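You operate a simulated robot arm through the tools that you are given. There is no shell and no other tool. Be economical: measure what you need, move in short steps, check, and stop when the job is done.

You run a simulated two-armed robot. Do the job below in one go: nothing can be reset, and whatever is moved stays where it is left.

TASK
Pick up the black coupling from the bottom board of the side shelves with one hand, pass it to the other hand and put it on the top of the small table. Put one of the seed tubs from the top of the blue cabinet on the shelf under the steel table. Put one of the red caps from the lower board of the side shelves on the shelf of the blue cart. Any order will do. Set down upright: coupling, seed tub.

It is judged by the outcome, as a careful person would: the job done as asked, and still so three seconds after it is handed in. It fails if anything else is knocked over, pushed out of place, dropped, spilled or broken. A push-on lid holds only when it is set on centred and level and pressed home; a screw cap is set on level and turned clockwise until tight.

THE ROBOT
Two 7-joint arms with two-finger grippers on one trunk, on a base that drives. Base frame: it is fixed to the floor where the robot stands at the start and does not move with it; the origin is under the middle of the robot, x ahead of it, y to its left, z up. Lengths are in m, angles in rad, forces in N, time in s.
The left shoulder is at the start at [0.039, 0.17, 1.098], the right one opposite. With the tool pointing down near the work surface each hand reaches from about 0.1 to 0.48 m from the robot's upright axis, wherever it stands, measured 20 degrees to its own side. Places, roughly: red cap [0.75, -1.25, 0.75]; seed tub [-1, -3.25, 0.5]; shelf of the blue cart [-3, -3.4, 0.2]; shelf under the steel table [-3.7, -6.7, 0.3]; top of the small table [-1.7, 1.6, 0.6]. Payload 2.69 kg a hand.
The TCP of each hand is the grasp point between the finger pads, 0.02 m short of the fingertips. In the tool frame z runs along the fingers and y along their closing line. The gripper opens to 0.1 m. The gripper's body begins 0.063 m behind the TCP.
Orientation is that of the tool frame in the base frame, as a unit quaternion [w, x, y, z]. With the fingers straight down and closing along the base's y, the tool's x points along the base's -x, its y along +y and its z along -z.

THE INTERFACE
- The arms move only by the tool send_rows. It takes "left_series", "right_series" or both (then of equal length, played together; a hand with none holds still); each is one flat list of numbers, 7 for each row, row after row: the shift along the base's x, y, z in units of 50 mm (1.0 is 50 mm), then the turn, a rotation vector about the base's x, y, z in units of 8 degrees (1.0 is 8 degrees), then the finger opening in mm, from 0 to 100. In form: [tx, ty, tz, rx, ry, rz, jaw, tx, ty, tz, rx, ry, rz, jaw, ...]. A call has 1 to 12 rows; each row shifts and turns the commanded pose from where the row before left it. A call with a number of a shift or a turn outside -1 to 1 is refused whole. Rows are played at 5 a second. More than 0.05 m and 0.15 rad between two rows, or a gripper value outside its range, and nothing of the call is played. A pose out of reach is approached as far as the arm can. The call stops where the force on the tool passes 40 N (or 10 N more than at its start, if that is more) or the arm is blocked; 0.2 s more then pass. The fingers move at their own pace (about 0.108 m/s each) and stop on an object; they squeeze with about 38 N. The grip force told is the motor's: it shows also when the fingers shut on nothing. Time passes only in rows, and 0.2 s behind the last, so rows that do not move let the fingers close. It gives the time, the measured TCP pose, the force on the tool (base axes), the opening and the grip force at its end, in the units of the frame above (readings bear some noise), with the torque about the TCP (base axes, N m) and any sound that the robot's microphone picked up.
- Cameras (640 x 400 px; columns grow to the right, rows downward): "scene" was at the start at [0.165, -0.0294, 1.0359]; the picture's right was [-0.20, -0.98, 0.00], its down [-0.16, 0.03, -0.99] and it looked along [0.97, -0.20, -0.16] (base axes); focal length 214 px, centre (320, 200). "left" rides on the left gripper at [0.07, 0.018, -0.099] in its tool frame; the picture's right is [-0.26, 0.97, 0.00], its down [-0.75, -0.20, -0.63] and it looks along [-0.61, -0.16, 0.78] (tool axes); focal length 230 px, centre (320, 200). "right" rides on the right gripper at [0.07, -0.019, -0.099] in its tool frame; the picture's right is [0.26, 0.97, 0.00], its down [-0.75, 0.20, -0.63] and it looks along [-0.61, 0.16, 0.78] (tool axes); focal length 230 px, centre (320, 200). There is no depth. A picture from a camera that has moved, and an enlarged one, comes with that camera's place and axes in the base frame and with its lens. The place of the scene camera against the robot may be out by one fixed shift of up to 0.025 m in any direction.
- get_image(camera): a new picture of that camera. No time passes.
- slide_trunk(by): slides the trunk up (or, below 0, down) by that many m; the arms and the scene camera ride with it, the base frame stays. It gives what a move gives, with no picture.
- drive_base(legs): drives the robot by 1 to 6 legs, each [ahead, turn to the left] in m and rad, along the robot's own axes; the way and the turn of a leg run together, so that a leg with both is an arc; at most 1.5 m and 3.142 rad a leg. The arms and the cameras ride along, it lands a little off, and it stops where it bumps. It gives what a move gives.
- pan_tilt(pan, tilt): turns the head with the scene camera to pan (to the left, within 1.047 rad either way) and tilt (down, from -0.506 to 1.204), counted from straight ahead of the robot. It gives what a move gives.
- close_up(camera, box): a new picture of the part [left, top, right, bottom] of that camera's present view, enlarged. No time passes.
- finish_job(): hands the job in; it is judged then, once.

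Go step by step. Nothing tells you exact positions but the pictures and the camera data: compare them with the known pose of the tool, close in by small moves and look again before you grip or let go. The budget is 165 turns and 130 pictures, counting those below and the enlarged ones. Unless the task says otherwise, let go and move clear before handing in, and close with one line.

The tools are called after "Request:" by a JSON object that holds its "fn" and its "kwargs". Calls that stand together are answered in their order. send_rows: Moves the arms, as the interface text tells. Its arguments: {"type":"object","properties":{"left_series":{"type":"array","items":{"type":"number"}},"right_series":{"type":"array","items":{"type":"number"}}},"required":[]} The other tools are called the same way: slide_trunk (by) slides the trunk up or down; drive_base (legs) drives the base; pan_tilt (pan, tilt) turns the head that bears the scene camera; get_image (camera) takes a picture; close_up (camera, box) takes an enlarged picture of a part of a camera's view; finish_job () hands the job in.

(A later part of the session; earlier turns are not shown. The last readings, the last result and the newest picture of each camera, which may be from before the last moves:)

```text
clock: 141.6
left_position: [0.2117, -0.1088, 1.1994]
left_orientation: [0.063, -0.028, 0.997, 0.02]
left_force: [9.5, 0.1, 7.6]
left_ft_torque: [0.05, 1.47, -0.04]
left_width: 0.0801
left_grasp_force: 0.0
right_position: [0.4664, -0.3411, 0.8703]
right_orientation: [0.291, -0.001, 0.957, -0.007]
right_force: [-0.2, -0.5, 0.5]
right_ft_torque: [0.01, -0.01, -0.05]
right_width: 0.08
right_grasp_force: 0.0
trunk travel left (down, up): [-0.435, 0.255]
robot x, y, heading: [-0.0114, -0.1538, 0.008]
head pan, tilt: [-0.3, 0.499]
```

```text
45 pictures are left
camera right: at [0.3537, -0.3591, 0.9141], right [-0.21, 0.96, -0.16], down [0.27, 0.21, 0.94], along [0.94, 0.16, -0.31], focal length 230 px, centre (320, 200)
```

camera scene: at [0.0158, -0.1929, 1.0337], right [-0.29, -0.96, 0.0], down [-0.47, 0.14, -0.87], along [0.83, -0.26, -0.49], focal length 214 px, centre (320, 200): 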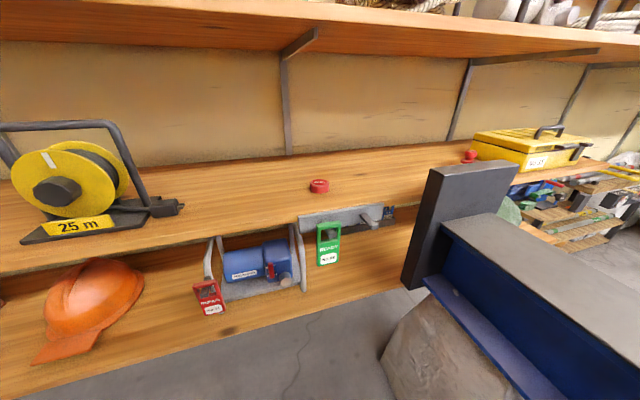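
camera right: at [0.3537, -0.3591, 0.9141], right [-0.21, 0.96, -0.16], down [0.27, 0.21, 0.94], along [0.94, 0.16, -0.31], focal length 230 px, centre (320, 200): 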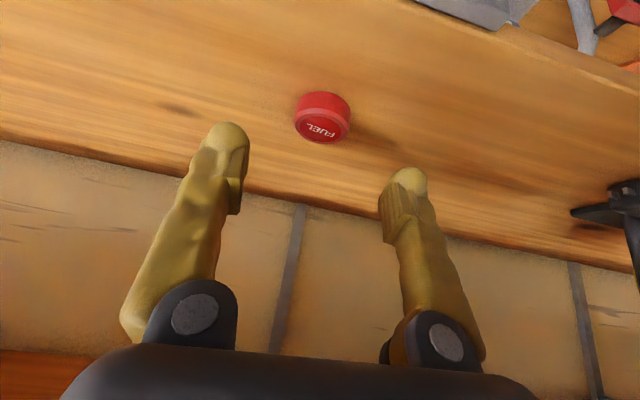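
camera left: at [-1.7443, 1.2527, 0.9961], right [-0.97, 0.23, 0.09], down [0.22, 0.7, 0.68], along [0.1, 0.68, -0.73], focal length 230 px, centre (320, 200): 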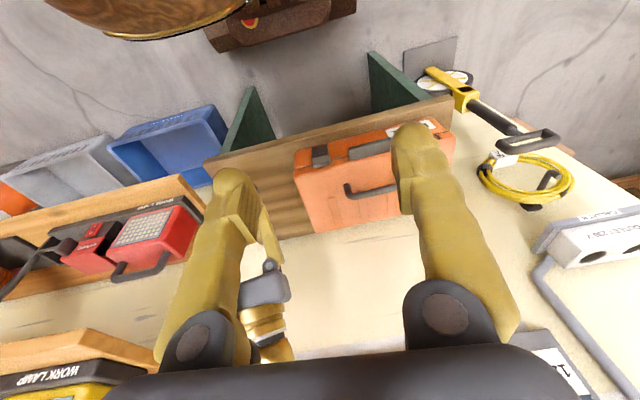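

The left hand touches the robot's front slightly; I'll move it forward/left a bit, and bring the right hand nearer to the cap.

Request:
{"fn": "send_rows", "kwargs": {"left_series": [0.4, 0.5, 0, 0, 0, 0, 80, 0.4, 0.5, 0, 0, 0, 0, 80, 0, 0, 0, 0, 0, 0, 80], "right_series": [0.28, 0, -0.45, 0, 0, 0, 80, 0.28, 0, -0.45, 0, 0, 0, 80, 0, 0, 0, 0, 0, 0, 80]}}

Request:
{"fn": "get_image", "kwargs": {"camera": "right"}}

```text
clock: 142.4
left_position: [0.2515, -0.0568, 1.2052]
left_orientation: [0.081, -0.028, 0.996, 0.019]
left_force: [-0.6, -0.5, 0.5]
left_ft_torque: [0.01, -0.01, -0.02]
left_width: 0.0799
left_grasp_force: 0.0
right_position: [0.494, -0.3413, 0.8271]
right_orientation: [0.29, -0.001, 0.957, -0.007]
right_force: [0.5, 0.2, 0.7]
right_ft_torque: [0.01, 0.02, -0.01]
right_width: 0.0799
right_grasp_force: 0.0
trunk travel left (down, up): [-0.435, 0.255]
robot x, y, heading: [-0.012, -0.1527, 0.007]
head pan, tilt: [-0.3, 0.499]
```

```text
44 pictures are left
camera right: at [0.381, -0.359, 0.8698], right [-0.21, 0.96, -0.16], down [0.27, 0.21, 0.94], along [0.94, 0.16, -0.31], focal length 230 px, centre (320, 200)
```

right: 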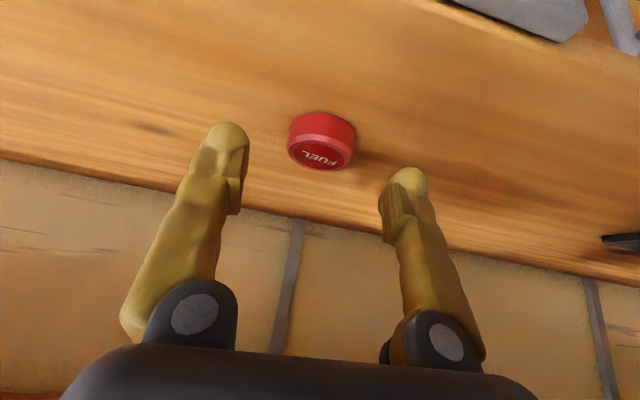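

Cap about [0.52, -0.341, 0.782]. Close in to just about the board.

Request:
{"fn": "send_rows", "kwargs": {"right_series": [0.2, 0, -0.25, 0, 0, 0, 80, 0.18, 0, -0.25, 0, 0, 0, 80, 0, 0, 0, 0, 0, 0, 80]}}

Request:
{"fn": "get_image", "kwargs": {"camera": "right"}}

```text
clock: 143.2
left_position: [0.2522, -0.0567, 1.2057]
left_orientation: [0.081, -0.029, 0.996, 0.019]
left_force: [0.0, -0.1, 0.7]
left_ft_torque: [-0.01, -0.01, -0.05]
left_width: 0.0799
left_grasp_force: 0.0
right_position: [0.5129, -0.3409, 0.8009]
right_orientation: [0.291, -0.001, 0.957, -0.007]
right_force: [-0.8, 0.0, 0.1]
right_ft_torque: [0.02, 0.0, -0.03]
right_width: 0.0801
right_grasp_force: 0.1
trunk travel left (down, up): [-0.435, 0.255]
robot x, y, heading: [-0.0141, -0.1584, 0.002]
head pan, tilt: [-0.3, 0.499]
```

```text
43 pictures are left
camera right: at [0.401, -0.3594, 0.8448], right [-0.21, 0.96, -0.16], down [0.27, 0.21, 0.94], along [0.94, 0.16, -0.31], focal length 230 px, centre (320, 200)
```

right: 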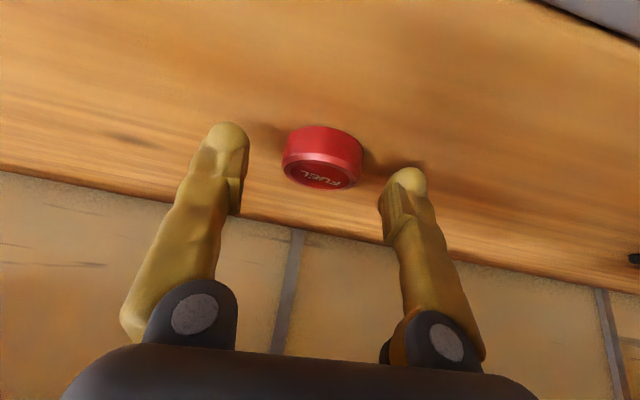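

Scale growth indicates the cap is a bit further: about [0.537, -0.34, 0.77]. Advance a little more and look.

Request:
{"fn": "send_rows", "kwargs": {"right_series": [0.2, 0.02, -0.16, 0, 0, 0, 80, 0.16, 0, -0.16, 0, 0, 0, 80, 0, 0, 0, 0, 0, 0, 80]}}

Request:
{"fn": "get_image", "kwargs": {"camera": "right"}}

```text
clock: 144.0
left_position: [0.2517, -0.0569, 1.2049]
left_orientation: [0.081, -0.028, 0.996, 0.019]
left_force: [-0.9, -0.3, -1.0]
left_ft_torque: [-0.01, 0.03, -0.02]
left_width: 0.0799
left_grasp_force: 0.1
right_position: [0.5312, -0.3393, 0.7852]
right_orientation: [0.291, 0.0, 0.957, -0.008]
right_force: [0.6, 0.7, -0.2]
right_ft_torque: [0.02, 0.0, 0.01]
right_width: 0.0802
right_grasp_force: 0.0
trunk travel left (down, up): [-0.435, 0.255]
robot x, y, heading: [-0.0111, -0.158, 0.007]
head pan, tilt: [-0.3, 0.499]
```

```text
42 pictures are left
camera right: at [0.419, -0.3573, 0.828], right [-0.21, 0.96, -0.16], down [0.27, 0.21, 0.94], along [0.94, 0.16, -0.31], focal length 230 px, centre (320, 200)
```

right: 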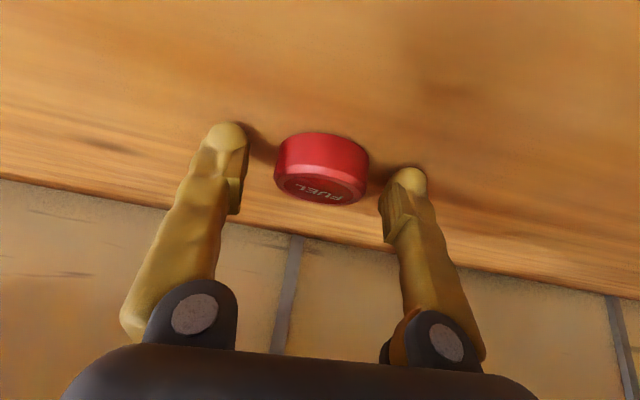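

The cap sits between the fingertips near the board. Nudge 8 mm forward, 2 mm down, and close.

Request:
{"fn": "send_rows", "kwargs": {"right_series": [0.16, 0, -0.04, 0, 0, 0, 80, 0, 0, 0, 0, 0, 0, 50, 0, 0, 0, 0, 0, 0, 20, 0, 0, 0, 0, 0, 0, 0, 0, 0, 0, 0, 0, 0, 0]}}

Request:
{"fn": "get_image", "kwargs": {"camera": "right"}}

```text
clock: 145.2
left_position: [0.2513, -0.0578, 1.2056]
left_orientation: [0.081, -0.029, 0.996, 0.02]
left_force: [0.3, 0.1, 0.3]
left_ft_torque: [-0.04, 0.03, 0.01]
left_width: 0.0801
left_grasp_force: 0.0
right_position: [0.539, -0.3396, 0.7831]
right_orientation: [0.291, -0.001, 0.957, -0.007]
right_force: [-0.6, 0.4, 0.2]
right_ft_torque: [0.02, 0.01, -0.04]
right_width: 0.0517
right_grasp_force: 38.0
trunk travel left (down, up): [-0.435, 0.255]
robot x, y, heading: [-0.0134, -0.1544, 0.004]
head pan, tilt: [-0.3, 0.499]
```

```text
41 pictures are left
camera right: at [0.4272, -0.3577, 0.8264], right [-0.21, 0.96, -0.16], down [0.27, 0.21, 0.94], along [0.94, 0.16, -0.31], focal length 230 px, centre (320, 200)
```

right: 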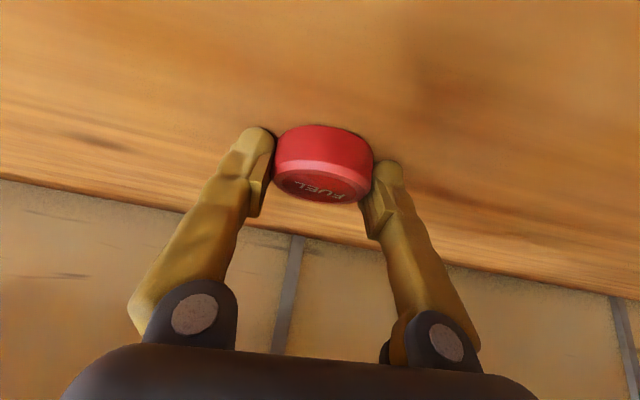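

Cap gripped at 52 mm. Lift slowly, then withdraw.

Request:
{"fn": "send_rows", "kwargs": {"right_series": [0, 0, 0.1, 0, 0, 0, 0, 0, 0, 0.2, 0, 0, 0, 0, 0, 0, 0.3, 0, 0, 0, 0, -0.2, 0, 0.3, 0, 0, 0, 0, -0.5, 0, 0.2, 0, 0, 0, 0, -0.6, 0, 0.1, 0, 0, 0, 0, -0.6, 0, 0.1, 0, 0, 0, 0, -0.5, 0, 0.1, 0, 0, 0, 0]}}

Request:
{"fn": "get_image", "kwargs": {"camera": "right"}}

```text
clock: 147.0
left_position: [0.2513, -0.0571, 1.2058]
left_orientation: [0.081, -0.028, 0.996, 0.02]
left_force: [0.0, 0.0, -0.7]
left_ft_torque: [0.0, 0.03, -0.04]
left_width: 0.0798
left_grasp_force: 0.1
right_position: [0.4177, -0.3422, 0.853]
right_orientation: [0.291, -0.001, 0.957, -0.007]
right_force: [0.6, -0.2, -0.3]
right_ft_torque: [-0.02, 0.0, 0.0]
right_width: 0.0519
right_grasp_force: 37.4
trunk travel left (down, up): [-0.435, 0.255]
robot x, y, heading: [-0.0112, -0.154, 0.007]
head pan, tilt: [-0.3, 0.499]
```

```text
40 pictures are left
camera right: at [0.3062, -0.3601, 0.8973], right [-0.21, 0.96, -0.16], down [0.27, 0.21, 0.94], along [0.94, 0.16, -0.31], focal length 230 px, centre (320, 200)
```

right: 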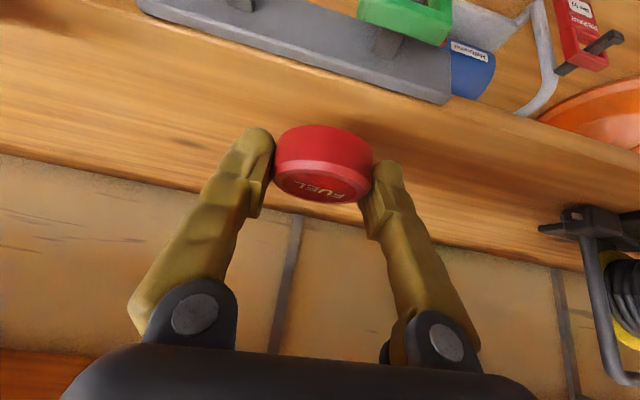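

Cap held firmly. Now drive out: back off, turn left, take the known corridor toward [-1.7, 0.85] and look for the way to the blue cart.

Request:
{"fn": "drive_base", "kwargs": {"legs": [[-0.15, 0], [0, 1.56], [0.98, 0], [0, 1.57], [1.45, 0]]}}

Request:
{"fn": "pan_tilt", "kwargs": {"pan": 0.9, "tilt": 0.25}}

Request:
{"fn": "get_image", "kwargs": {"camera": "scene"}}

```text
clock: 167.7
left_position: [-1.8442, 0.714, 1.2055]
left_orientation: [0.02, 0.996, 0.03, -0.082]
left_force: [-0.3, 0.8, 0.3]
left_ft_torque: [0.02, 0.01, 0.0]
left_width: 0.0801
left_grasp_force: 0.0
right_position: [-2.0135, 0.9963, 0.8535]
right_orientation: [-0.007, 0.957, 0.002, -0.291]
right_force: [0.0, -0.6, 0.4]
right_ft_torque: [-0.03, -0.03, -0.01]
right_width: 0.0516
right_grasp_force: 38.1
trunk travel left (down, up): [-0.435, 0.255]
robot x, y, heading: [-1.5791, 0.8155, -3.129]
head pan, tilt: [-0.3, 0.499]
```

```text
clock: 169.1
left_position: [-1.8256, 0.7133, 1.1995]
left_orientation: [0.021, 0.997, 0.029, -0.066]
left_force: [0.0, -1.0, 0.0]
left_ft_torque: [0.01, 0.0, -0.02]
left_width: 0.0799
left_grasp_force: 0.0
right_position: [-2.0001, 0.997, 0.8616]
right_orientation: [-0.005, 0.955, 0.003, -0.298]
right_force: [0.1, 0.0, -0.4]
right_ft_torque: [-0.01, 0.0, -0.01]
right_width: 0.0516
right_grasp_force: 37.4
trunk travel left (down, up): [-0.435, 0.255]
robot x, y, heading: [-1.5781, 0.8097, -3.131]
head pan, tilt: [0.901, 0.25]
```

```text
39 pictures are left
camera scene: at [-1.7422, 0.7267, 1.1371], right [-0.79, 0.62, -0.01], down [0.17, 0.2, -0.97], along [-0.59, -0.76, -0.26], focal length 214 px, centre (320, 200)
```

scene: 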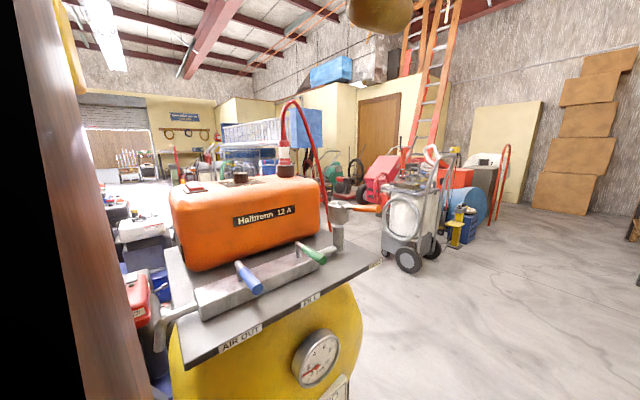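

A compressor (yellow tank) is at my left; beyond it a gap at x≈-2.85 leads toward -y. Drive there and look down it.

Request:
{"fn": "drive_base", "kwargs": {"legs": [[1.2, 0], [0, 1.55]]}}

Request:
{"fn": "pan_tilt", "kwargs": {"pan": 0, "tilt": 0.3}}

Request:
{"fn": "get_image", "kwargs": {"camera": "scene"}}

```text
clock: 179.0
left_position: [-2.6631, 0.5624, 1.2079]
left_orientation: [0.076, 0.691, 0.717, -0.048]
left_force: [0.4, -0.5, -0.2]
left_ft_torque: [-0.02, 0.0, 0.02]
left_width: 0.08
left_grasp_force: 0.2
right_position: [-2.9503, 0.3951, 0.8607]
right_orientation: [0.204, 0.682, 0.667, -0.218]
right_force: [0.2, 0.6, -0.6]
right_ft_torque: [0.02, 0.02, 0.04]
right_width: 0.0517
right_grasp_force: 38.6
trunk travel left (down, up): [-0.435, 0.255]
robot x, y, heading: [-2.763, 0.8112, -1.589]
head pan, tilt: [0.901, 0.25]
```

```text
clock: 180.2
left_position: [-2.6616, 0.5819, 1.2029]
left_orientation: [0.066, 0.692, 0.718, -0.037]
left_force: [-0.1, 0.2, 0.2]
left_ft_torque: [-0.02, -0.03, 0.0]
left_width: 0.0797
left_grasp_force: 0.0
right_position: [-2.9508, 0.4077, 0.8674]
right_orientation: [0.21, 0.681, 0.665, -0.223]
right_force: [1.3, 0.3, -0.2]
right_ft_torque: [0.02, -0.05, -0.02]
right_width: 0.052
right_grasp_force: 37.4
trunk travel left (down, up): [-0.435, 0.255]
robot x, y, heading: [-2.7633, 0.8123, -1.588]
head pan, tilt: [0.0, 0.3]
```

```text
38 pictures are left
camera scene: at [-2.7797, 0.6156, 1.1318], right [-1.0, 0.02, 0.0], down [0.01, 0.31, -0.95], along [-0.01, -0.95, -0.31], focal length 214 px, centre (320, 200)
```

scene: 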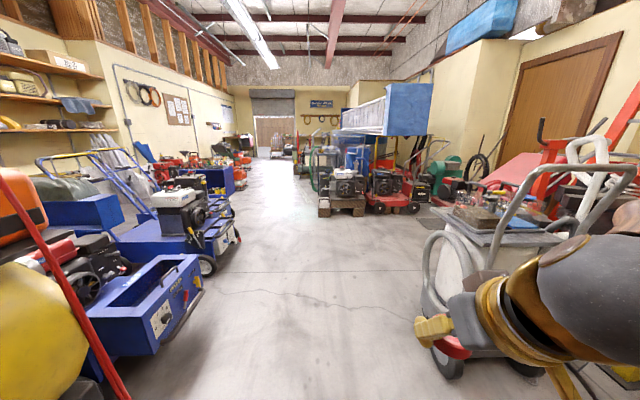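

A clear aisle runs along -y. I'll steer slightly left of the washer and drive down it.

Request:
{"fn": "drive_base", "kwargs": {"legs": [[0, 0.13], [1.5, 0], [0, -0.13], [0.9, 0]]}}

Request:
{"fn": "get_image", "kwargs": {"camera": "scene"}}

```text
clock: 192.9
left_position: [-2.4744, -1.7557, 1.2027]
left_orientation: [0.066, 0.686, 0.724, -0.037]
left_force: [-0.4, 0.6, 0.5]
left_ft_torque: [0.02, 0.0, -0.02]
left_width: 0.0801
left_grasp_force: 0.2
right_position: [-2.7612, -1.9349, 0.8666]
right_orientation: [0.211, 0.675, 0.672, -0.221]
right_force: [-0.6, -0.5, -0.5]
right_ft_torque: [-0.01, -0.01, -0.01]
right_width: 0.0518
right_grasp_force: 38.0
trunk travel left (down, up): [-0.435, 0.255]
robot x, y, heading: [-2.5806, -1.5293, -1.568]
head pan, tilt: [0.0, 0.3]
```

```text
37 pictures are left
camera scene: at [-2.5931, -1.7238, 1.1317], right [-1.0, 0.0, 0.0], down [0.0, 0.31, -0.95], along [0.0, -0.95, -0.31], focal length 214 px, centre (320, 200)
```

scene: 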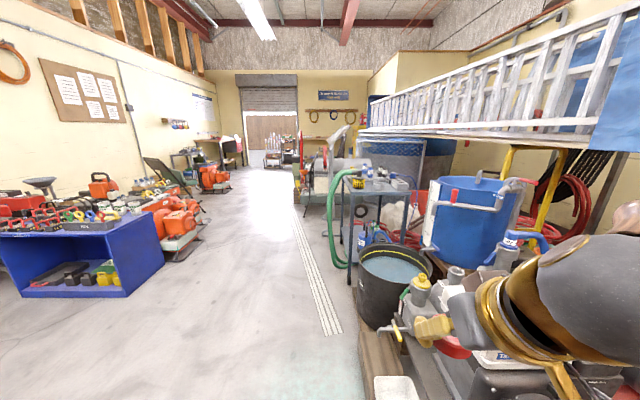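

The blue cabinet with red/orange items is at left; the cart at [-3, -3.4] appears ahead right. Close-ups of both.

Request:
{"fn": "close_up", "kwargs": {"camera": "scene", "box": [310, 130, 470, 330]}}

Request:
{"fn": "close_up", "kwargs": {"camera": "scene", "box": [0, 160, 200, 310]}}

```text
2.00 times, centred on (390, 230) of scene
camera zoom: at [-2.5931, -1.7238, 1.1317], right [-1.0, 0.0, 0.0], down [0.0, 0.31, -0.95], along [0.0, -0.95, -0.31], focal length 429 px, centre (180, 140)
```

zoom: 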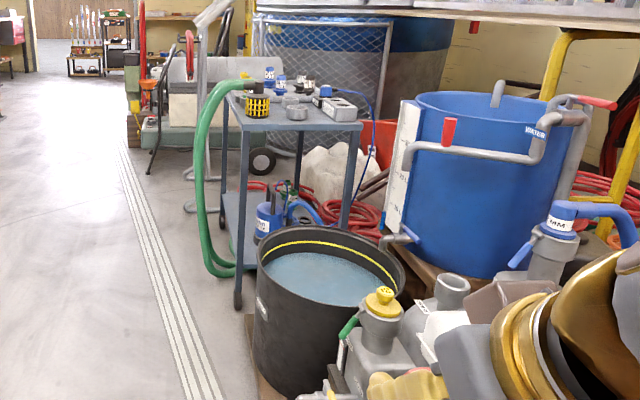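

```text
2.67 times, centred on (100, 235) of scene
camera zoom: at [-2.5931, -1.7238, 1.1317], right [-1.0, 0.0, 0.0], down [0.0, 0.31, -0.95], along [0.0, -0.95, -0.31], focal length 572 px, centre (907, 107)
```

zoom: 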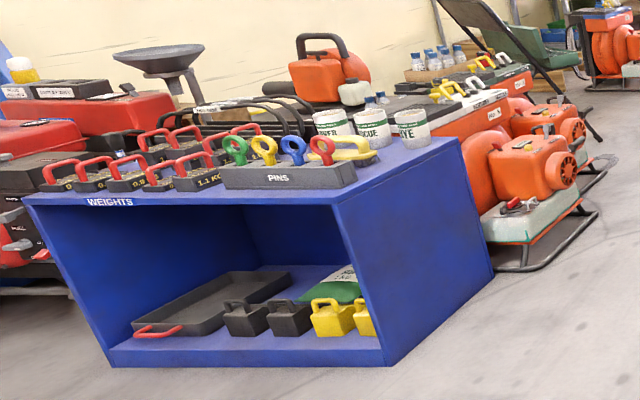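

Seed tubs: three white tubs with green labels at the right end of the blue cabinet. The blue-grey cart stands at x -3.2…-2.8, y -3.65…-3.1, its lower shelf low; a water barrel is just before it. I'll go to about [-2.15, -3.38] and face the cart.

Request:
{"fn": "drive_base", "kwargs": {"legs": [[0, 0.226], [0.95, 0], [0.95, 0], [0, -1.79]]}}

Request:
{"fn": "pan_tilt", "kwargs": {"pan": 0, "tilt": 0.6}}

Request:
{"fn": "get_image", "kwargs": {"camera": "scene"}}

```text
clock: 193.6
left_position: [-2.4767, -1.6926, 1.1944]
left_orientation: [0.028, 0.682, 0.731, -0.009]
left_force: [-5.6, 24.9, 42.9]
left_ft_torque: [1.66, -0.66, 0.61]
left_width: 0.0799
left_grasp_force: 0.1
right_position: [-2.759, -1.8904, 0.8897]
right_orientation: [0.231, 0.668, 0.667, -0.235]
right_force: [-0.5, 1.1, -0.6]
right_ft_torque: [0.0, 0.0, 0.01]
right_width: 0.0519
right_grasp_force: 37.9
trunk travel left (down, up): [-0.435, 0.255]
robot x, y, heading: [-2.581, -1.5299, -1.57]
head pan, tilt: [0.0, 0.3]
stopped in leg 1: the force on the tool passed its limit at 52 N (the readings are from after the stop); the commanded pose is now the measured one
```

```text
clock: 194.4
left_position: [-2.4759, -1.6966, 1.1949]
left_orientation: [0.027, 0.682, 0.731, -0.007]
left_force: [2.6, 24.6, 71.6]
left_ft_torque: [4.07, -0.16, -0.09]
left_width: 0.0798
left_grasp_force: 0.1
right_position: [-2.7594, -1.8929, 0.8886]
right_orientation: [0.23, 0.668, 0.668, -0.234]
right_force: [0.8, 0.2, -1.1]
right_ft_torque: [-0.01, 0.01, 0.01]
right_width: 0.0518
right_grasp_force: 38.5
trunk travel left (down, up): [-0.435, 0.255]
robot x, y, heading: [-2.5784, -1.5318, -1.569]
head pan, tilt: [0.0, 0.6]
```

```text
34 pictures are left
camera scene: at [-2.5928, -1.7177, 1.1045], right [-1.0, 0.0, 0.0], down [0.0, 0.58, -0.82], along [0.0, -0.82, -0.58], focal length 214 px, centre (320, 200)
```

scene: 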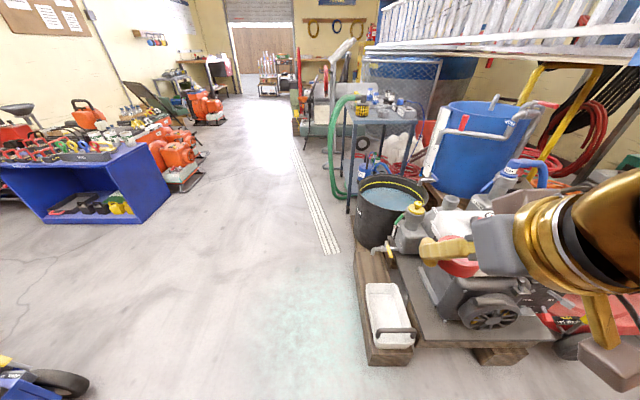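

The left hand was again pressed against the body when the robot swayed. Move it well forward and outward first.

Request:
{"fn": "send_rows", "kwargs": {"left_series": [0.3, -0.8, 0, 0, 0, 0, 80, 0.4, -0.8, -0.2, 0, 0, 0, 80, 0.4, -0.8, -0.3, 0, 0, 0, 80, 0.4, -0.4, -0.3, 0, 0, 0, 80, 0, 0, 0, 0, 0, 0, 80]}}

Request:
{"fn": "drive_base", "kwargs": {"legs": [[0, 0.226], [0.95, 0], [0.95, 0], [0, -1.79]]}}

Request:
{"fn": "get_image", "kwargs": {"camera": "scene"}}

```text
clock: 195.6
left_position: [-2.3999, -1.8379, 1.1558]
left_orientation: [0.039, 0.683, 0.729, -0.017]
left_force: [0.2, 0.9, 0.7]
left_ft_torque: [-0.02, 0.01, 0.03]
left_width: 0.08
left_grasp_force: 0.0
right_position: [-2.7594, -1.893, 0.8881]
right_orientation: [0.23, 0.669, 0.667, -0.234]
right_force: [-0.1, 0.4, -0.2]
right_ft_torque: [-0.05, -0.01, -0.02]
right_width: 0.0518
right_grasp_force: 38.1
trunk travel left (down, up): [-0.435, 0.255]
robot x, y, heading: [-2.5809, -1.5272, -1.566]
head pan, tilt: [0.0, 0.6]
```

```text
clock: 210.3
left_position: [-2.4823, -3.5543, 1.1586]
left_orientation: [0.016, 0.998, 0.031, -0.046]
left_force: [0.0, 0.1, -0.1]
left_ft_torque: [0.02, 0.01, -0.01]
left_width: 0.0801
left_grasp_force: 0.0
right_position: [-2.536, -3.196, 0.8873]
right_orientation: [-0.002, 0.945, -0.003, -0.328]
right_force: [0.7, -0.9, -1.0]
right_ft_torque: [0.03, 0.05, -0.02]
right_width: 0.0519
right_grasp_force: 38.1
trunk travel left (down, up): [-0.435, 0.255]
robot x, y, heading: [-2.1714, -3.3856, 3.137]
head pan, tilt: [0.0, 0.6]
```

```text
33 pictures are left
camera scene: at [-2.3646, -3.3979, 1.1044], right [0.0, 1.0, 0.0], down [0.58, 0.0, -0.82], along [-0.82, 0.0, -0.58], focal length 214 px, centre (320, 200)
```

scene: 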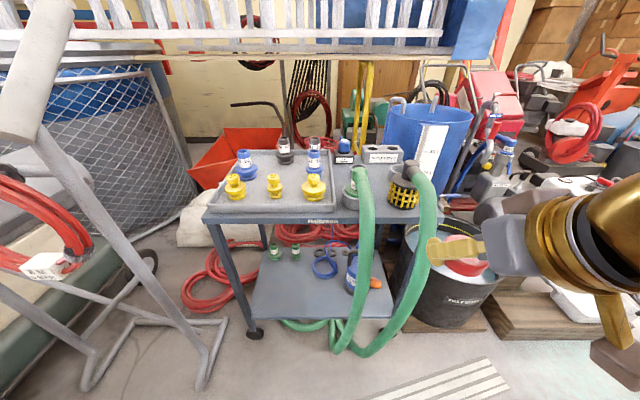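

I see the cart's lower shelf (z≈0.2) with a free patch front-left at about [-2.88, -3.52]; a green hose hangs on the right. I'll shift the right hand to the middle, raise the left, and drive in.

Request:
{"fn": "send_rows", "kwargs": {"left_series": [0, -0.2, 0.7, 0, 0, 0, 80, 0, -0.2, 0.7, 0, 0, 0, 80, 0, -0.2, 0.7, 0, 0, 0, 80, 0, 0, 0.6, 0, 0, 0, 80], "right_series": [0.2, -0.7, 0, 0, 0, 0, 0, 0.2, -0.7, 0, 0, 0, 0, 0, 0.2, -0.7, 0, 0, 0, 0, 0, 0, -0.6, 0, 0, 0, 0, 0]}}

Request:
{"fn": "drive_base", "kwargs": {"legs": [[0, 0.45], [0.23, 0], [0, -0.3]]}}

Request:
{"fn": "get_image", "kwargs": {"camera": "scene"}}

```text
clock: 211.3
left_position: [-2.4654, -3.585, 1.2956]
left_orientation: [0.016, 0.998, 0.031, -0.048]
left_force: [0.3, -0.7, -0.9]
left_ft_torque: [-0.02, 0.01, -0.03]
left_width: 0.08
left_grasp_force: 0.0
right_position: [-2.4926, -3.3312, 0.8947]
right_orientation: [-0.003, 0.942, -0.003, -0.337]
right_force: [0.0, 0.5, -0.5]
right_ft_torque: [0.0, 0.0, 0.04]
right_width: 0.0517
right_grasp_force: 38.0
trunk travel left (down, up): [-0.435, 0.255]
robot x, y, heading: [-2.1741, -3.3887, 3.143]
head pan, tilt: [0.0, 0.6]
```

```text
clock: 215.4
left_position: [-2.6386, -3.7267, 1.2958]
left_orientation: [0.02, 0.993, 0.106, -0.049]
left_force: [0.6, 0.3, 0.2]
left_ft_torque: [0.01, 0.0, -0.01]
left_width: 0.0803
left_grasp_force: 0.1
right_position: [-2.704, -3.478, 0.8939]
right_orientation: [0.023, 0.939, 0.069, -0.336]
right_force: [-0.6, -0.2, -0.4]
right_ft_torque: [-0.01, 0.0, 0.0]
right_width: 0.0517
right_grasp_force: 37.7
trunk travel left (down, up): [-0.435, 0.255]
robot x, y, heading: [-2.379, -3.4891, -2.991]
head pan, tilt: [0.0, 0.6]
```

```text
32 pictures are left
camera scene: at [-2.5683, -3.5262, 1.1044], right [-0.15, 0.99, 0.0], down [0.57, 0.09, -0.82], along [-0.81, -0.12, -0.58], focal length 214 px, centre (320, 200)
```

scene: 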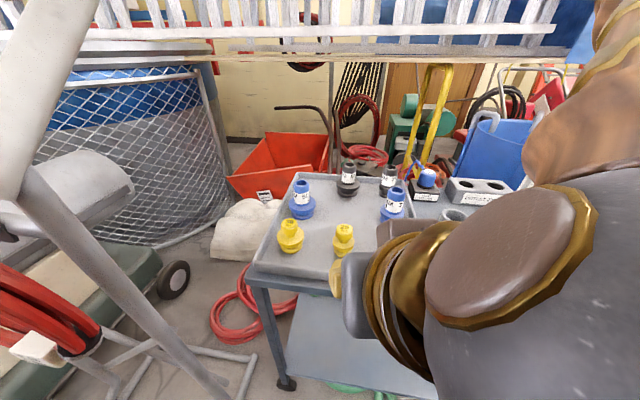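

Hands are just in front of the cart edge (x≈-2.79). Lower the trunk to the bottom.

Request:
{"fn": "slide_trunk", "kwargs": {"by": -0.42}}

Request:
{"fn": "get_image", "kwargs": {"camera": "scene"}}

Request:
{"fn": "get_image", "kwargs": {"camera": "right"}}

```text
refused: -0.42 is not a number from -0.4 to 0.4
```

```text
31 pictures are left
camera scene: at [-2.5683, -3.5262, 1.1044], right [-0.15, 0.99, 0.0], down [0.57, 0.09, -0.82], along [-0.81, -0.12, -0.58], focal length 214 px, centre (320, 200)
```

scene: 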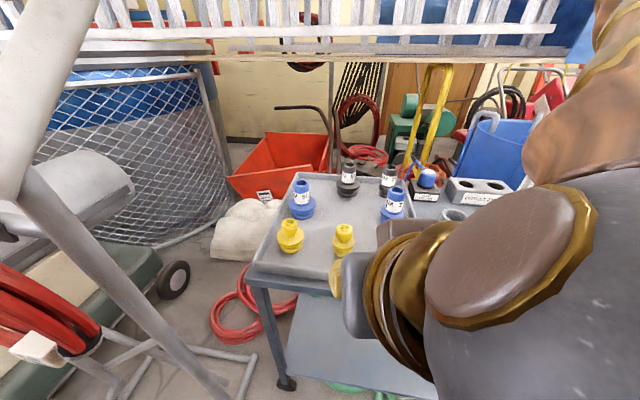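

```text
30 pictures are left
camera right: at [-2.5902, -3.4434, 0.9278], right [0.34, -0.93, -0.17], down [-0.15, -0.23, 0.96], along [-0.93, -0.3, -0.22], focal length 230 px, centre (320, 200)
```

right: 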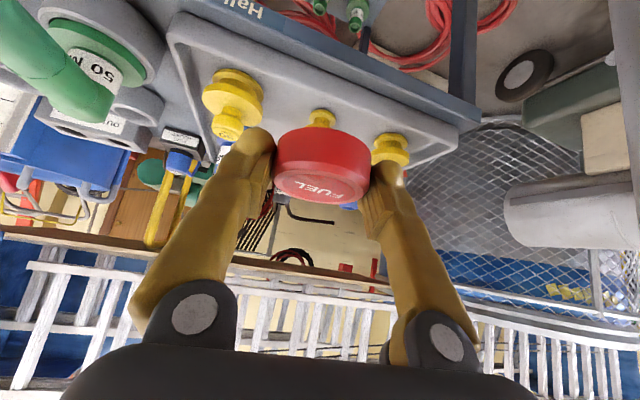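

Request:
{"fn": "slide_trunk", "kwargs": {"by": -0.4}}

Request:
{"fn": "get_image", "kwargs": {"camera": "right"}}

```text
clock: 219.2
left_position: [-2.6139, -3.7247, 0.9014]
left_orientation: [0.019, 0.992, 0.107, -0.057]
left_force: [-0.3, -0.9, -0.1]
left_ft_torque: [-0.01, -0.03, -0.01]
left_width: 0.08
left_grasp_force: 0.0
right_position: [-2.6877, -3.4764, 0.5018]
right_orientation: [0.023, 0.936, 0.068, -0.345]
right_force: [0.4, -0.5, -0.1]
right_ft_torque: [-0.03, 0.01, 0.01]
right_width: 0.0517
right_grasp_force: 38.0
trunk travel left (down, up): [-0.035, 0.655]
robot x, y, heading: [-2.3764, -3.4902, -2.992]
head pan, tilt: [0.0, 0.6]
```

```text
29 pictures are left
camera right: at [-2.5733, -3.4415, 0.5321], right [0.33, -0.93, -0.17], down [-0.13, -0.22, 0.97], along [-0.93, -0.3, -0.2], focal length 230 px, centre (320, 200)
```

right: 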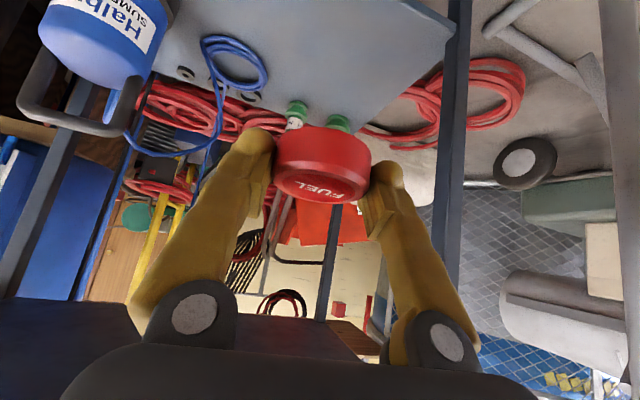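

Good view under the cart top: the shelf is free around my target [-2.88, -3.52]. Level the cap and move in to z≈0.30.

Request:
{"fn": "send_rows", "kwargs": {"right_series": [-0.6, -0.14, -0.66, 0.02, -0.14, 0, 0, -0.6, -0.14, -0.66, 0.02, -0.14, 0, 0, -0.6, -0.14, -0.66, 0.02, -0.14, 0, 0, -0.6, -0.14, -0.66, 0.02, -0.14, 0, 0, -0.6, -0.14, -0.66, 0.02, -0.14, 0, 0, -0.6, -0.14, -0.66, 0.02, -0.1, 0, 0, 0, 0, 0, 0, 0, 0, 0]}}

Request:
{"fn": "get_image", "kwargs": {"camera": "right"}}

```text
clock: 220.8
left_position: [-2.6145, -3.7218, 0.8988]
left_orientation: [0.016, 0.993, 0.105, -0.055]
left_force: [-1.5, -1.3, -1.8]
left_ft_torque: [0.19, -0.19, 0.01]
left_width: 0.0798
left_grasp_force: 0.1
right_position: [-2.866, -3.5159, 0.3]
right_orientation: [0.019, 0.955, 0.07, -0.289]
right_force: [0.0, 1.7, -0.2]
right_ft_torque: [-0.01, 0.01, 0.02]
right_width: 0.0516
right_grasp_force: 38.4
trunk travel left (down, up): [-0.035, 0.655]
robot x, y, heading: [-2.3801, -3.4906, -2.992]
head pan, tilt: [0.0, 0.6]
```

```text
28 pictures are left
camera right: at [-2.7562, -3.4816, 0.3441], right [0.35, -0.92, -0.15], down [-0.24, -0.24, 0.94], along [-0.9, -0.3, -0.31], focal length 230 px, centre (320, 200)
```

right: 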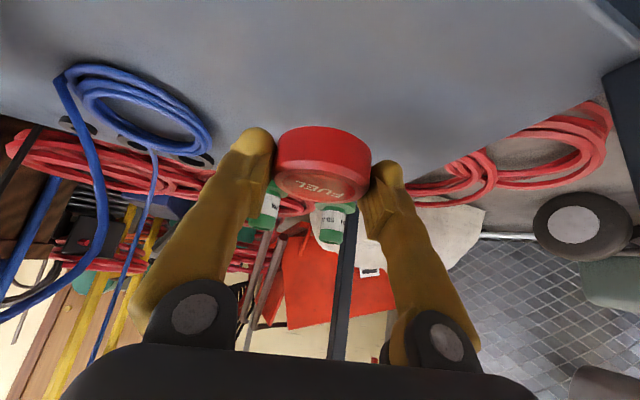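

Request:
{"fn": "send_rows", "kwargs": {"right_series": [-0.1, 0, -0.3, 0, 0, 0, 0, 0, 0, -0.3, 0, 0, 0, 0, 0, 0, -0.2, 0, 0, 0, 0, 0, 0, 0, 0, 0, 0, 0]}}

Request:
{"fn": "get_image", "kwargs": {"camera": "right"}}

```text
clock: 221.8
left_position: [-2.6204, -3.7231, 0.8899]
left_orientation: [0.018, 0.993, 0.107, -0.039]
left_force: [0.2, -0.4, -0.2]
left_ft_torque: [0.0, 0.03, -0.01]
left_width: 0.0801
left_grasp_force: 0.1
right_position: [-2.8724, -3.5176, 0.26]
right_orientation: [0.02, 0.955, 0.07, -0.288]
right_force: [-0.4, -0.2, -0.8]
right_ft_torque: [-0.04, 0.0, -0.02]
right_width: 0.0517
right_grasp_force: 38.4
trunk travel left (down, up): [-0.035, 0.655]
robot x, y, heading: [-2.3787, -3.4871, -2.99]
head pan, tilt: [0.0, 0.6]
```

```text
27 pictures are left
camera right: at [-2.762, -3.4843, 0.304], right [0.35, -0.92, -0.15], down [-0.24, -0.24, 0.94], along [-0.9, -0.3, -0.31], focal length 230 px, centre (320, 200)
```

right: 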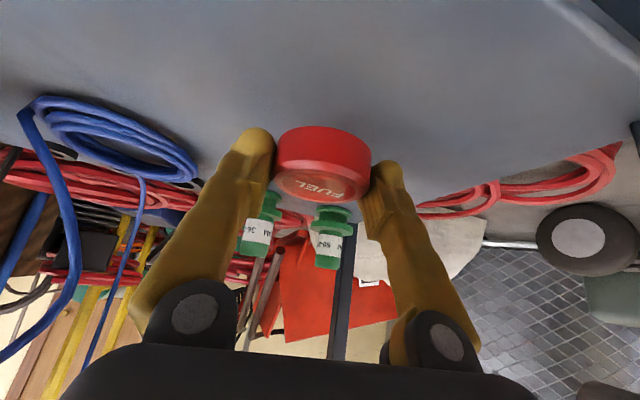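

Request:
{"fn": "send_rows", "kwargs": {"right_series": [0, 0, -0.2, 0, 0, 0, 0, 0, 0, -0.1, 0, 0, 0, 0, 0, 0, 0, 0, 0, 0, 0]}}

Request:
{"fn": "send_rows", "kwargs": {"right_series": [0, 0, -0.1, 0, 0, 0, 0, 0, 0, -0.1, 0, 0, 0, 0, 0, 0, 0, 0, 0, 0, 0]}}

Request:
{"fn": "send_rows", "kwargs": {"right_series": [0, 0, -0.1, 0, 0, 0, 0, 0, 0, 0, 0, 0, 0, 0]}}

```text
clock: 222.6
left_position: [-2.6207, -3.7247, 0.8903]
left_orientation: [0.02, 0.993, 0.107, -0.038]
left_force: [-0.4, 0.3, -0.3]
left_ft_torque: [-0.01, 0.03, 0.0]
left_width: 0.0799
left_grasp_force: 0.0
right_position: [-2.8752, -3.52, 0.2456]
right_orientation: [0.021, 0.954, 0.071, -0.29]
right_force: [-0.7, -0.1, -0.1]
right_ft_torque: [0.0, -0.01, -0.01]
right_width: 0.0516
right_grasp_force: 37.9
trunk travel left (down, up): [-0.035, 0.655]
robot x, y, heading: [-2.3775, -3.494, -2.987]
head pan, tilt: [0.0, 0.6]
```

```text
clock: 223.4
left_position: [-2.6224, -3.7248, 0.8909]
left_orientation: [0.019, 0.993, 0.107, -0.037]
left_force: [-0.5, -0.2, 1.1]
left_ft_torque: [0.04, 0.04, -0.01]
left_width: 0.0801
left_grasp_force: 0.0
right_position: [-2.8755, -3.5179, 0.237]
right_orientation: [0.02, 0.954, 0.07, -0.29]
right_force: [-0.1, 0.6, -0.5]
right_ft_torque: [0.0, -0.01, -0.03]
right_width: 0.0517
right_grasp_force: 38.4
trunk travel left (down, up): [-0.035, 0.655]
robot x, y, heading: [-2.3811, -3.4927, -2.99]
head pan, tilt: [0.0, 0.6]
```

```text
clock: 224.0
left_position: [-2.6214, -3.7255, 0.8909]
left_orientation: [0.019, 0.993, 0.106, -0.038]
left_force: [0.4, -0.7, 0.0]
left_ft_torque: [0.03, 0.0, -0.02]
left_width: 0.0798
left_grasp_force: 0.1
right_position: [-2.8747, -3.5187, 0.2312]
right_orientation: [0.019, 0.955, 0.069, -0.289]
right_force: [-0.2, -0.5, -0.6]
right_ft_torque: [0.02, 0.01, -0.03]
right_width: 0.0516
right_grasp_force: 37.9
trunk travel left (down, up): [-0.035, 0.655]
robot x, y, heading: [-2.379, -3.4909, -2.991]
head pan, tilt: [0.0, 0.6]
```

Request:
{"fn": "send_rows", "kwargs": {"right_series": [0, 0, -0.1, 0, 0, 0, 0, 0, 0, 0, 0, 0, 0, 0]}}

Request:
{"fn": "send_rows", "kwargs": {"right_series": [0, 0, -0.1, 0, 0, 0, 0, 0, 0, 0, 0, 0, 0, 0]}}

Request:
{"fn": "get_image", "kwargs": {"camera": "right"}}

```text
clock: 224.6
left_position: [-2.6217, -3.7247, 0.8909]
left_orientation: [0.019, 0.993, 0.106, -0.037]
left_force: [0.7, -0.1, 0.6]
left_ft_torque: [0.03, -0.02, -0.01]
left_width: 0.08
left_grasp_force: 0.0
right_position: [-2.876, -3.5198, 0.2263]
right_orientation: [0.019, 0.954, 0.069, -0.29]
right_force: [-0.1, 0.3, 0.1]
right_ft_torque: [0.03, 0.0, -0.01]
right_width: 0.0519
right_grasp_force: 37.7
trunk travel left (down, up): [-0.035, 0.655]
robot x, y, heading: [-2.3827, -3.4905, -2.988]
head pan, tilt: [0.0, 0.6]
```

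```text
clock: 225.2
left_position: [-2.6201, -3.7225, 0.8914]
left_orientation: [0.019, 0.993, 0.106, -0.039]
left_force: [0.3, 0.1, -0.6]
left_ft_torque: [-0.01, -0.03, 0.0]
left_width: 0.08
left_grasp_force: 0.0
right_position: [-2.8766, -3.5202, 0.2249]
right_orientation: [0.02, 0.953, 0.07, -0.293]
right_force: [3.9, 2.0, 28.1]
right_ft_torque: [-0.02, -0.01, -0.01]
right_width: 0.0516
right_grasp_force: 38.1
trunk travel left (down, up): [-0.035, 0.655]
robot x, y, heading: [-2.3781, -3.4895, -2.996]
head pan, tilt: [0.0, 0.6]
```

```text
26 pictures are left
camera right: at [-2.7673, -3.4859, 0.2666], right [0.35, -0.93, -0.15], down [-0.24, -0.24, 0.94], along [-0.91, -0.3, -0.3], focal length 230 px, centre (320, 200)
```

right: 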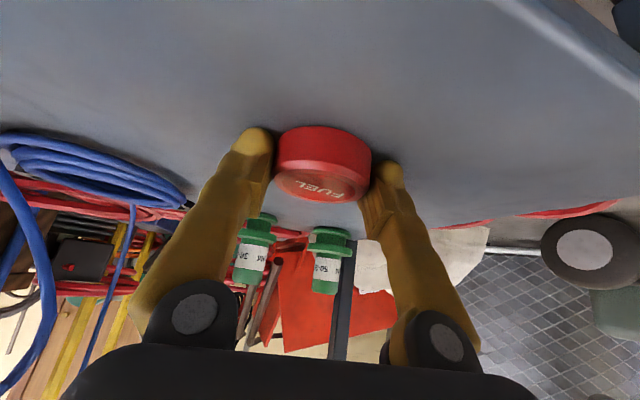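

Contact on the shelf. Ease off, open, and withdraw backwards.

Request:
{"fn": "send_rows", "kwargs": {"right_series": [0, 0, 0.05, 0, 0, 0, 0, 0, 0, 0, 0, 0, 0, 56, 0, 0, 0, 0, 0, 0, 66, 0, 0, 0, 0, 0, 0, 80, 0.1, 0, 0.3, 0, 0, 0, 80, 0.4, 0.06, 0.6, 0, 0, 0, 80, 0.6, 0.1, 0.6, 0, 0, 0, 80]}}

Request:
{"fn": "get_image", "kwargs": {"camera": "right"}}

```text
clock: 226.8
left_position: [-2.6107, -3.7225, 0.9034]
left_orientation: [0.02, 0.992, 0.106, -0.062]
left_force: [-1.4, -0.9, -0.1]
left_ft_torque: [0.04, -0.18, -0.01]
left_width: 0.0799
left_grasp_force: 0.0
right_position: [-2.8179, -3.5108, 0.305]
right_orientation: [0.019, 0.953, 0.068, -0.296]
right_force: [-1.1, 0.7, -0.5]
right_ft_torque: [0.02, -0.08, 0.0]
right_width: 0.08
right_grasp_force: 0.2
trunk travel left (down, up): [-0.035, 0.655]
robot x, y, heading: [-2.3796, -3.4902, -2.993]
head pan, tilt: [0.0, 0.6]
```

```text
25 pictures are left
camera right: at [-2.7081, -3.477, 0.3467], right [0.35, -0.93, -0.15], down [-0.23, -0.24, 0.94], along [-0.91, -0.29, -0.3], focal length 230 px, centre (320, 200)
```

right: 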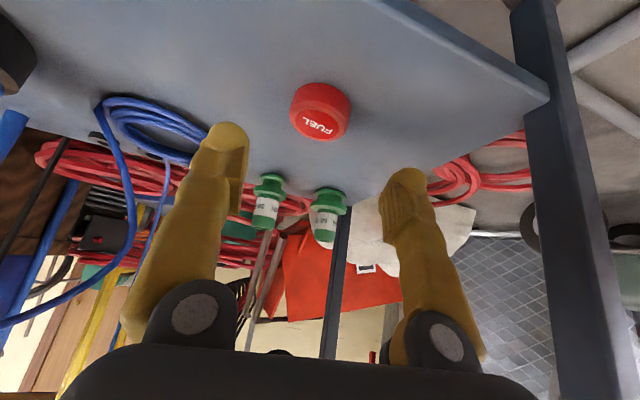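

The cap lies flat on the cart's shelf. Withdraw the right hand, back off, raise the trunk, and go to the blue cabinet's end where the RYE tub stands (about [-1.14, -3.28]).

Request:
{"fn": "send_rows", "kwargs": {"right_series": [0.43, 0.12, 0.65, 0, 0, 0, 80, 0.43, 0.12, 0.65, 0, 0, 0, 80, 0.43, 0.12, 0.65, 0, 0, 0, 80, 0.43, 0.12, 0.65, 0, 0, 0, 80, 0.43, 0.12, 0.65, 0, 0, 0, 80, 0.43, 0.12, 0.65, 0, 0, 0, 100]}}

Request:
{"fn": "drive_base", "kwargs": {"legs": [[-0.35, 0]]}}

Request:
{"fn": "slide_trunk", "kwargs": {"by": 0.3}}

```text
clock: 228.2
left_position: [-2.6215, -3.7244, 0.891]
left_orientation: [0.019, 0.993, 0.107, -0.038]
left_force: [0.0, -0.9, -0.7]
left_ft_torque: [0.0, -0.08, 0.0]
left_width: 0.0801
left_grasp_force: 0.0
right_position: [-2.6907, -3.4731, 0.4967]
right_orientation: [0.019, 0.955, 0.069, -0.289]
right_force: [0.2, 0.6, -0.2]
right_ft_torque: [-0.01, -0.03, -0.02]
right_width: 0.1
right_grasp_force: 0.1
trunk travel left (down, up): [-0.035, 0.655]
robot x, y, heading: [-2.3776, -3.489, -2.995]
head pan, tilt: [0.0, 0.6]
```

```text
clock: 230.4
left_position: [-2.2813, -3.6743, 0.8907]
left_orientation: [0.019, 0.993, 0.107, -0.037]
left_force: [0.0, 0.3, 0.8]
left_ft_torque: [-0.02, 0.0, 0.02]
left_width: 0.0801
left_grasp_force: 0.1
right_position: [-2.3511, -3.4225, 0.4956]
right_orientation: [0.02, 0.954, 0.071, -0.289]
right_force: [-0.7, 0.3, 0.4]
right_ft_torque: [-0.01, 0.01, 0.01]
right_width: 0.1001
right_grasp_force: 0.0
trunk travel left (down, up): [-0.035, 0.655]
robot x, y, heading: [-2.0396, -3.4389, -2.989]
head pan, tilt: [0.0, 0.6]
```

```text
clock: 233.4
left_position: [-2.2722, -3.6713, 1.1837]
left_orientation: [0.019, 0.994, 0.107, -0.021]
left_force: [0.3, 0.5, -0.6]
left_ft_torque: [-0.01, -0.01, 0.0]
left_width: 0.0799
left_grasp_force: 0.0
right_position: [-2.351, -3.4188, 0.8]
right_orientation: [0.013, 0.951, 0.063, -0.302]
right_force: [-0.2, -0.3, 0.0]
right_ft_torque: [0.03, 0.02, -0.01]
right_width: 0.0999
right_grasp_force: 0.0
trunk travel left (down, up): [-0.335, 0.355]
robot x, y, heading: [-2.042, -3.4349, -2.99]
head pan, tilt: [0.0, 0.6]
```

Request:
{"fn": "send_rows", "kwargs": {"left_series": [-0.8, -0.3, 0, 0, 0, 0, 80, -0.8, -0.3, 0, 0, 0, 0, 80]}}

Request:
{"fn": "drive_base", "kwargs": {"legs": [[0, -2.4], [0.4, 0], [0, -0.89]]}}

Request:
{"fn": "get_image", "kwargs": {"camera": "scene"}}

```text
clock: 234.0
left_position: [-2.3475, -3.7016, 1.1902]
left_orientation: [0.02, 0.993, 0.108, -0.04]
left_force: [-0.9, 1.0, 0.5]
left_ft_torque: [0.01, 0.02, 0.03]
left_width: 0.0798
left_grasp_force: 0.1
right_position: [-2.3509, -3.4192, 0.7995]
right_orientation: [0.015, 0.951, 0.064, -0.301]
right_force: [0.1, 0.7, -0.3]
right_ft_torque: [-0.03, 0.01, 0.01]
right_width: 0.1002
right_grasp_force: 0.0
trunk travel left (down, up): [-0.335, 0.355]
robot x, y, heading: [-2.0399, -3.4341, -2.989]
head pan, tilt: [0.0, 0.6]
```

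```text
clock: 244.6
left_position: [-1.4585, -2.9012, 1.1892]
left_orientation: [0.042, -0.043, 0.998, 0.018]
left_force: [0.2, -0.1, -0.8]
left_ft_torque: [0.02, 0.02, -0.01]
left_width: 0.0803
left_grasp_force: 0.1
right_position: [-1.4925, -3.1773, 0.7998]
right_orientation: [0.303, -0.003, 0.953, -0.001]
right_force: [-0.4, -0.1, 0.5]
right_ft_torque: [0.03, -0.03, 0.0]
right_width: 0.1001
right_grasp_force: 0.1
trunk travel left (down, up): [-0.335, 0.355]
robot x, y, heading: [-1.7972, -3.1182, 0.025]
head pan, tilt: [0.0, 0.6]
```

```text
24 pictures are left
camera scene: at [-1.6349, -3.1359, 1.0057], right [-0.06, -1.0, 0.0], down [-0.57, 0.03, -0.82], along [0.82, -0.05, -0.57], focal length 214 px, centre (320, 200)
```

scene: 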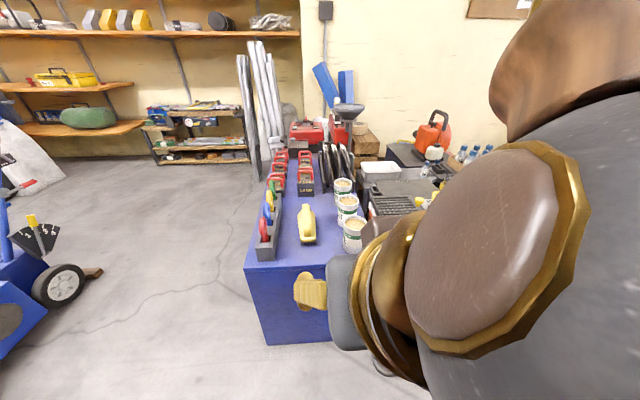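

RYE tub at about [-1.17, -3.265]. Drive 0.12 m closer and bring the right hand, pitched ~43°, in front of it.

Request:
{"fn": "drive_base", "kwargs": {"legs": [[0.12, 0]]}}

Request:
{"fn": "send_rows", "kwargs": {"right_series": [0.2, -0.45, -0.4, 0, -0.4, 0, 100, 0.3, -0.45, -0.5, 0, -0.4, 0, 100, 0.4, -0.45, -0.6, 0, -0.4, 0, 100, 0.4, -0.3, -0.6, 0, -0.3, 0, 100, 0, 0, 0, 0, 0, 0, 100]}}

Request:
{"fn": "get_image", "kwargs": {"camera": "right"}}

```text
clock: 245.9
left_position: [-1.3448, -2.8984, 1.1785]
left_orientation: [0.022, -0.043, 0.999, 0.019]
left_force: [1.2, 0.6, -0.4]
left_ft_torque: [0.0, 0.06, 0.02]
left_width: 0.0796
left_grasp_force: 0.0
right_position: [-1.3662, -3.1823, 0.8003]
right_orientation: [0.319, 0.012, 0.947, -0.014]
right_force: [0.1, 0.3, 0.1]
right_ft_torque: [0.01, -0.02, -0.01]
right_width: 0.1
right_grasp_force: 0.0
trunk travel left (down, up): [-0.335, 0.355]
robot x, y, heading: [-1.6761, -3.1158, 0.023]
head pan, tilt: [0.0, 0.6]
```

```text
clock: 247.1
left_position: [-1.3642, -2.8989, 1.1697]
left_orientation: [0.003, -0.042, 0.999, 0.019]
left_force: [0.2, 0.5, -0.3]
left_ft_torque: [-0.04, -0.01, 0.02]
left_width: 0.0801
left_grasp_force: 0.1
right_position: [-1.3148, -3.2667, 0.6991]
right_orientation: [0.425, 0.014, 0.905, -0.011]
right_force: [-0.2, 0.2, -0.1]
right_ft_torque: [0.01, 0.0, 0.04]
right_width: 0.0999
right_grasp_force: 0.1
trunk travel left (down, up): [-0.335, 0.355]
robot x, y, heading: [-1.6792, -3.1203, 0.024]
head pan, tilt: [0.0, 0.6]
```

```text
23 pictures are left
camera right: at [-1.4355, -3.2816, 0.7097], right [-0.13, 0.97, -0.21], down [0.0, 0.21, 0.98], along [0.99, 0.13, -0.03], focal length 230 px, centre (320, 200)
```

right: 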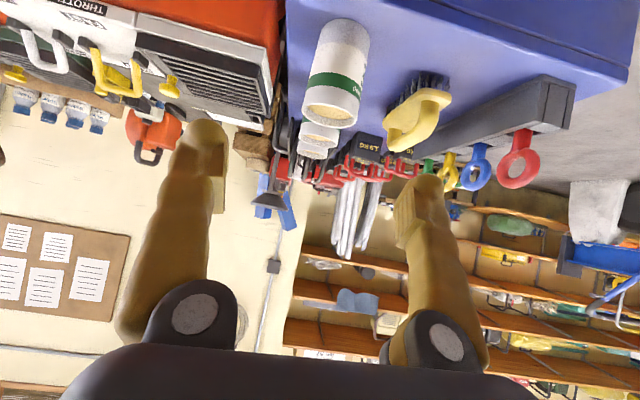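

The tub is open with seeds in it, so it must stay level. It stands at about [-1.172, -3.259], z 0.50–0.593, ~73 mm wide. Approach along the finger direction.

Request:
{"fn": "send_rows", "kwargs": {"right_series": [0.67, 0.05, -0.66, 0, 0, 0, 100, 0.67, 0.05, -0.66, 0, 0, 0, 100, 0.66, 0.05, -0.66, 0, 0, 0, 100, 0, 0, 0, 0, 0, 0, 100]}}

Request:
{"fn": "get_image", "kwargs": {"camera": "right"}}

```text
clock: 248.1
left_position: [-1.3639, -2.8987, 1.1692]
left_orientation: [0.003, -0.043, 0.999, 0.018]
left_force: [0.0, 0.3, -0.7]
left_ft_torque: [-0.01, -0.05, 0.0]
left_width: 0.08
left_grasp_force: 0.2
right_position: [-1.2164, -3.2593, 0.6024]
right_orientation: [0.425, 0.013, 0.905, -0.011]
right_force: [0.9, 0.8, 1.2]
right_ft_torque: [0.01, 0.0, 0.0]
right_width: 0.1
right_grasp_force: 0.1
trunk travel left (down, up): [-0.335, 0.355]
robot x, y, heading: [-1.6734, -3.1207, 0.028]
head pan, tilt: [0.0, 0.6]
```

```text
22 pictures are left
camera right: at [-1.3363, -3.2734, 0.6137], right [-0.13, 0.97, -0.21], down [0.0, 0.21, 0.98], along [0.99, 0.13, -0.03], focal length 230 px, centre (320, 200)
```

right: 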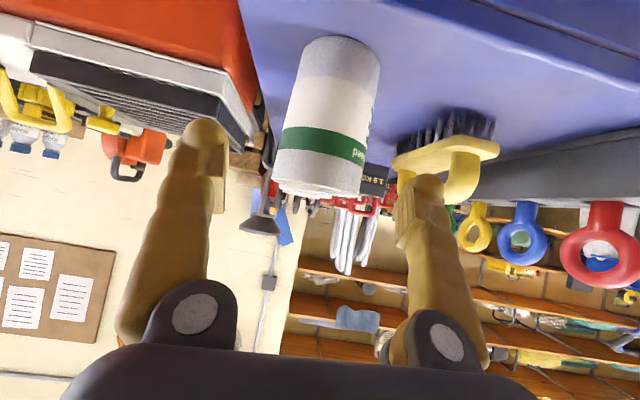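

Aligned. Move in the last 5 cm and close gently.

Request:
{"fn": "send_rows", "kwargs": {"right_series": [0.5, 0, -0.42, 0, 0, 0, 100, 0.5, 0, -0.42, 0, 0, 0, 100, 0, 0, 0, 0, 0, 0, 90, 0, 0, 0, 0, 0, 0, 82, 0, 0, 0, 0, 0, 0, 74, 0, 0, 0, 0, 0, 0, 66, 0, 0, 0, 0, 0, 0, 40, 0, 0, 0, 0, 0, 0, 20, 0, 0, 0, 0, 0, 0, 0]}}

Request:
{"fn": "get_image", "kwargs": {"camera": "right"}}

```text
clock: 250.1
left_position: [-1.3638, -2.8983, 1.1689]
left_orientation: [0.004, -0.042, 0.999, 0.018]
left_force: [0.6, -0.1, 0.9]
left_ft_torque: [0.03, -0.01, 0.0]
left_width: 0.0798
left_grasp_force: 0.1
right_position: [-1.1661, -3.2586, 0.5598]
right_orientation: [0.424, 0.014, 0.905, -0.011]
right_force: [0.9, 0.7, 0.2]
right_ft_torque: [0.03, -0.06, 0.03]
right_width: 0.064
right_grasp_force: 37.8
trunk travel left (down, up): [-0.335, 0.355]
robot x, y, heading: [-1.6734, -3.1174, 0.021]
head pan, tilt: [0.0, 0.6]
```

```text
21 pictures are left
camera right: at [-1.2861, -3.274, 0.5698], right [-0.13, 0.97, -0.21], down [0.0, 0.21, 0.98], along [0.99, 0.13, -0.03], focal length 230 px, centre (320, 200)
```

right: 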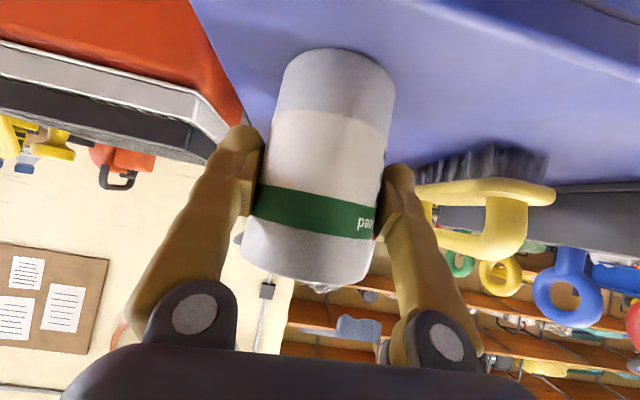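

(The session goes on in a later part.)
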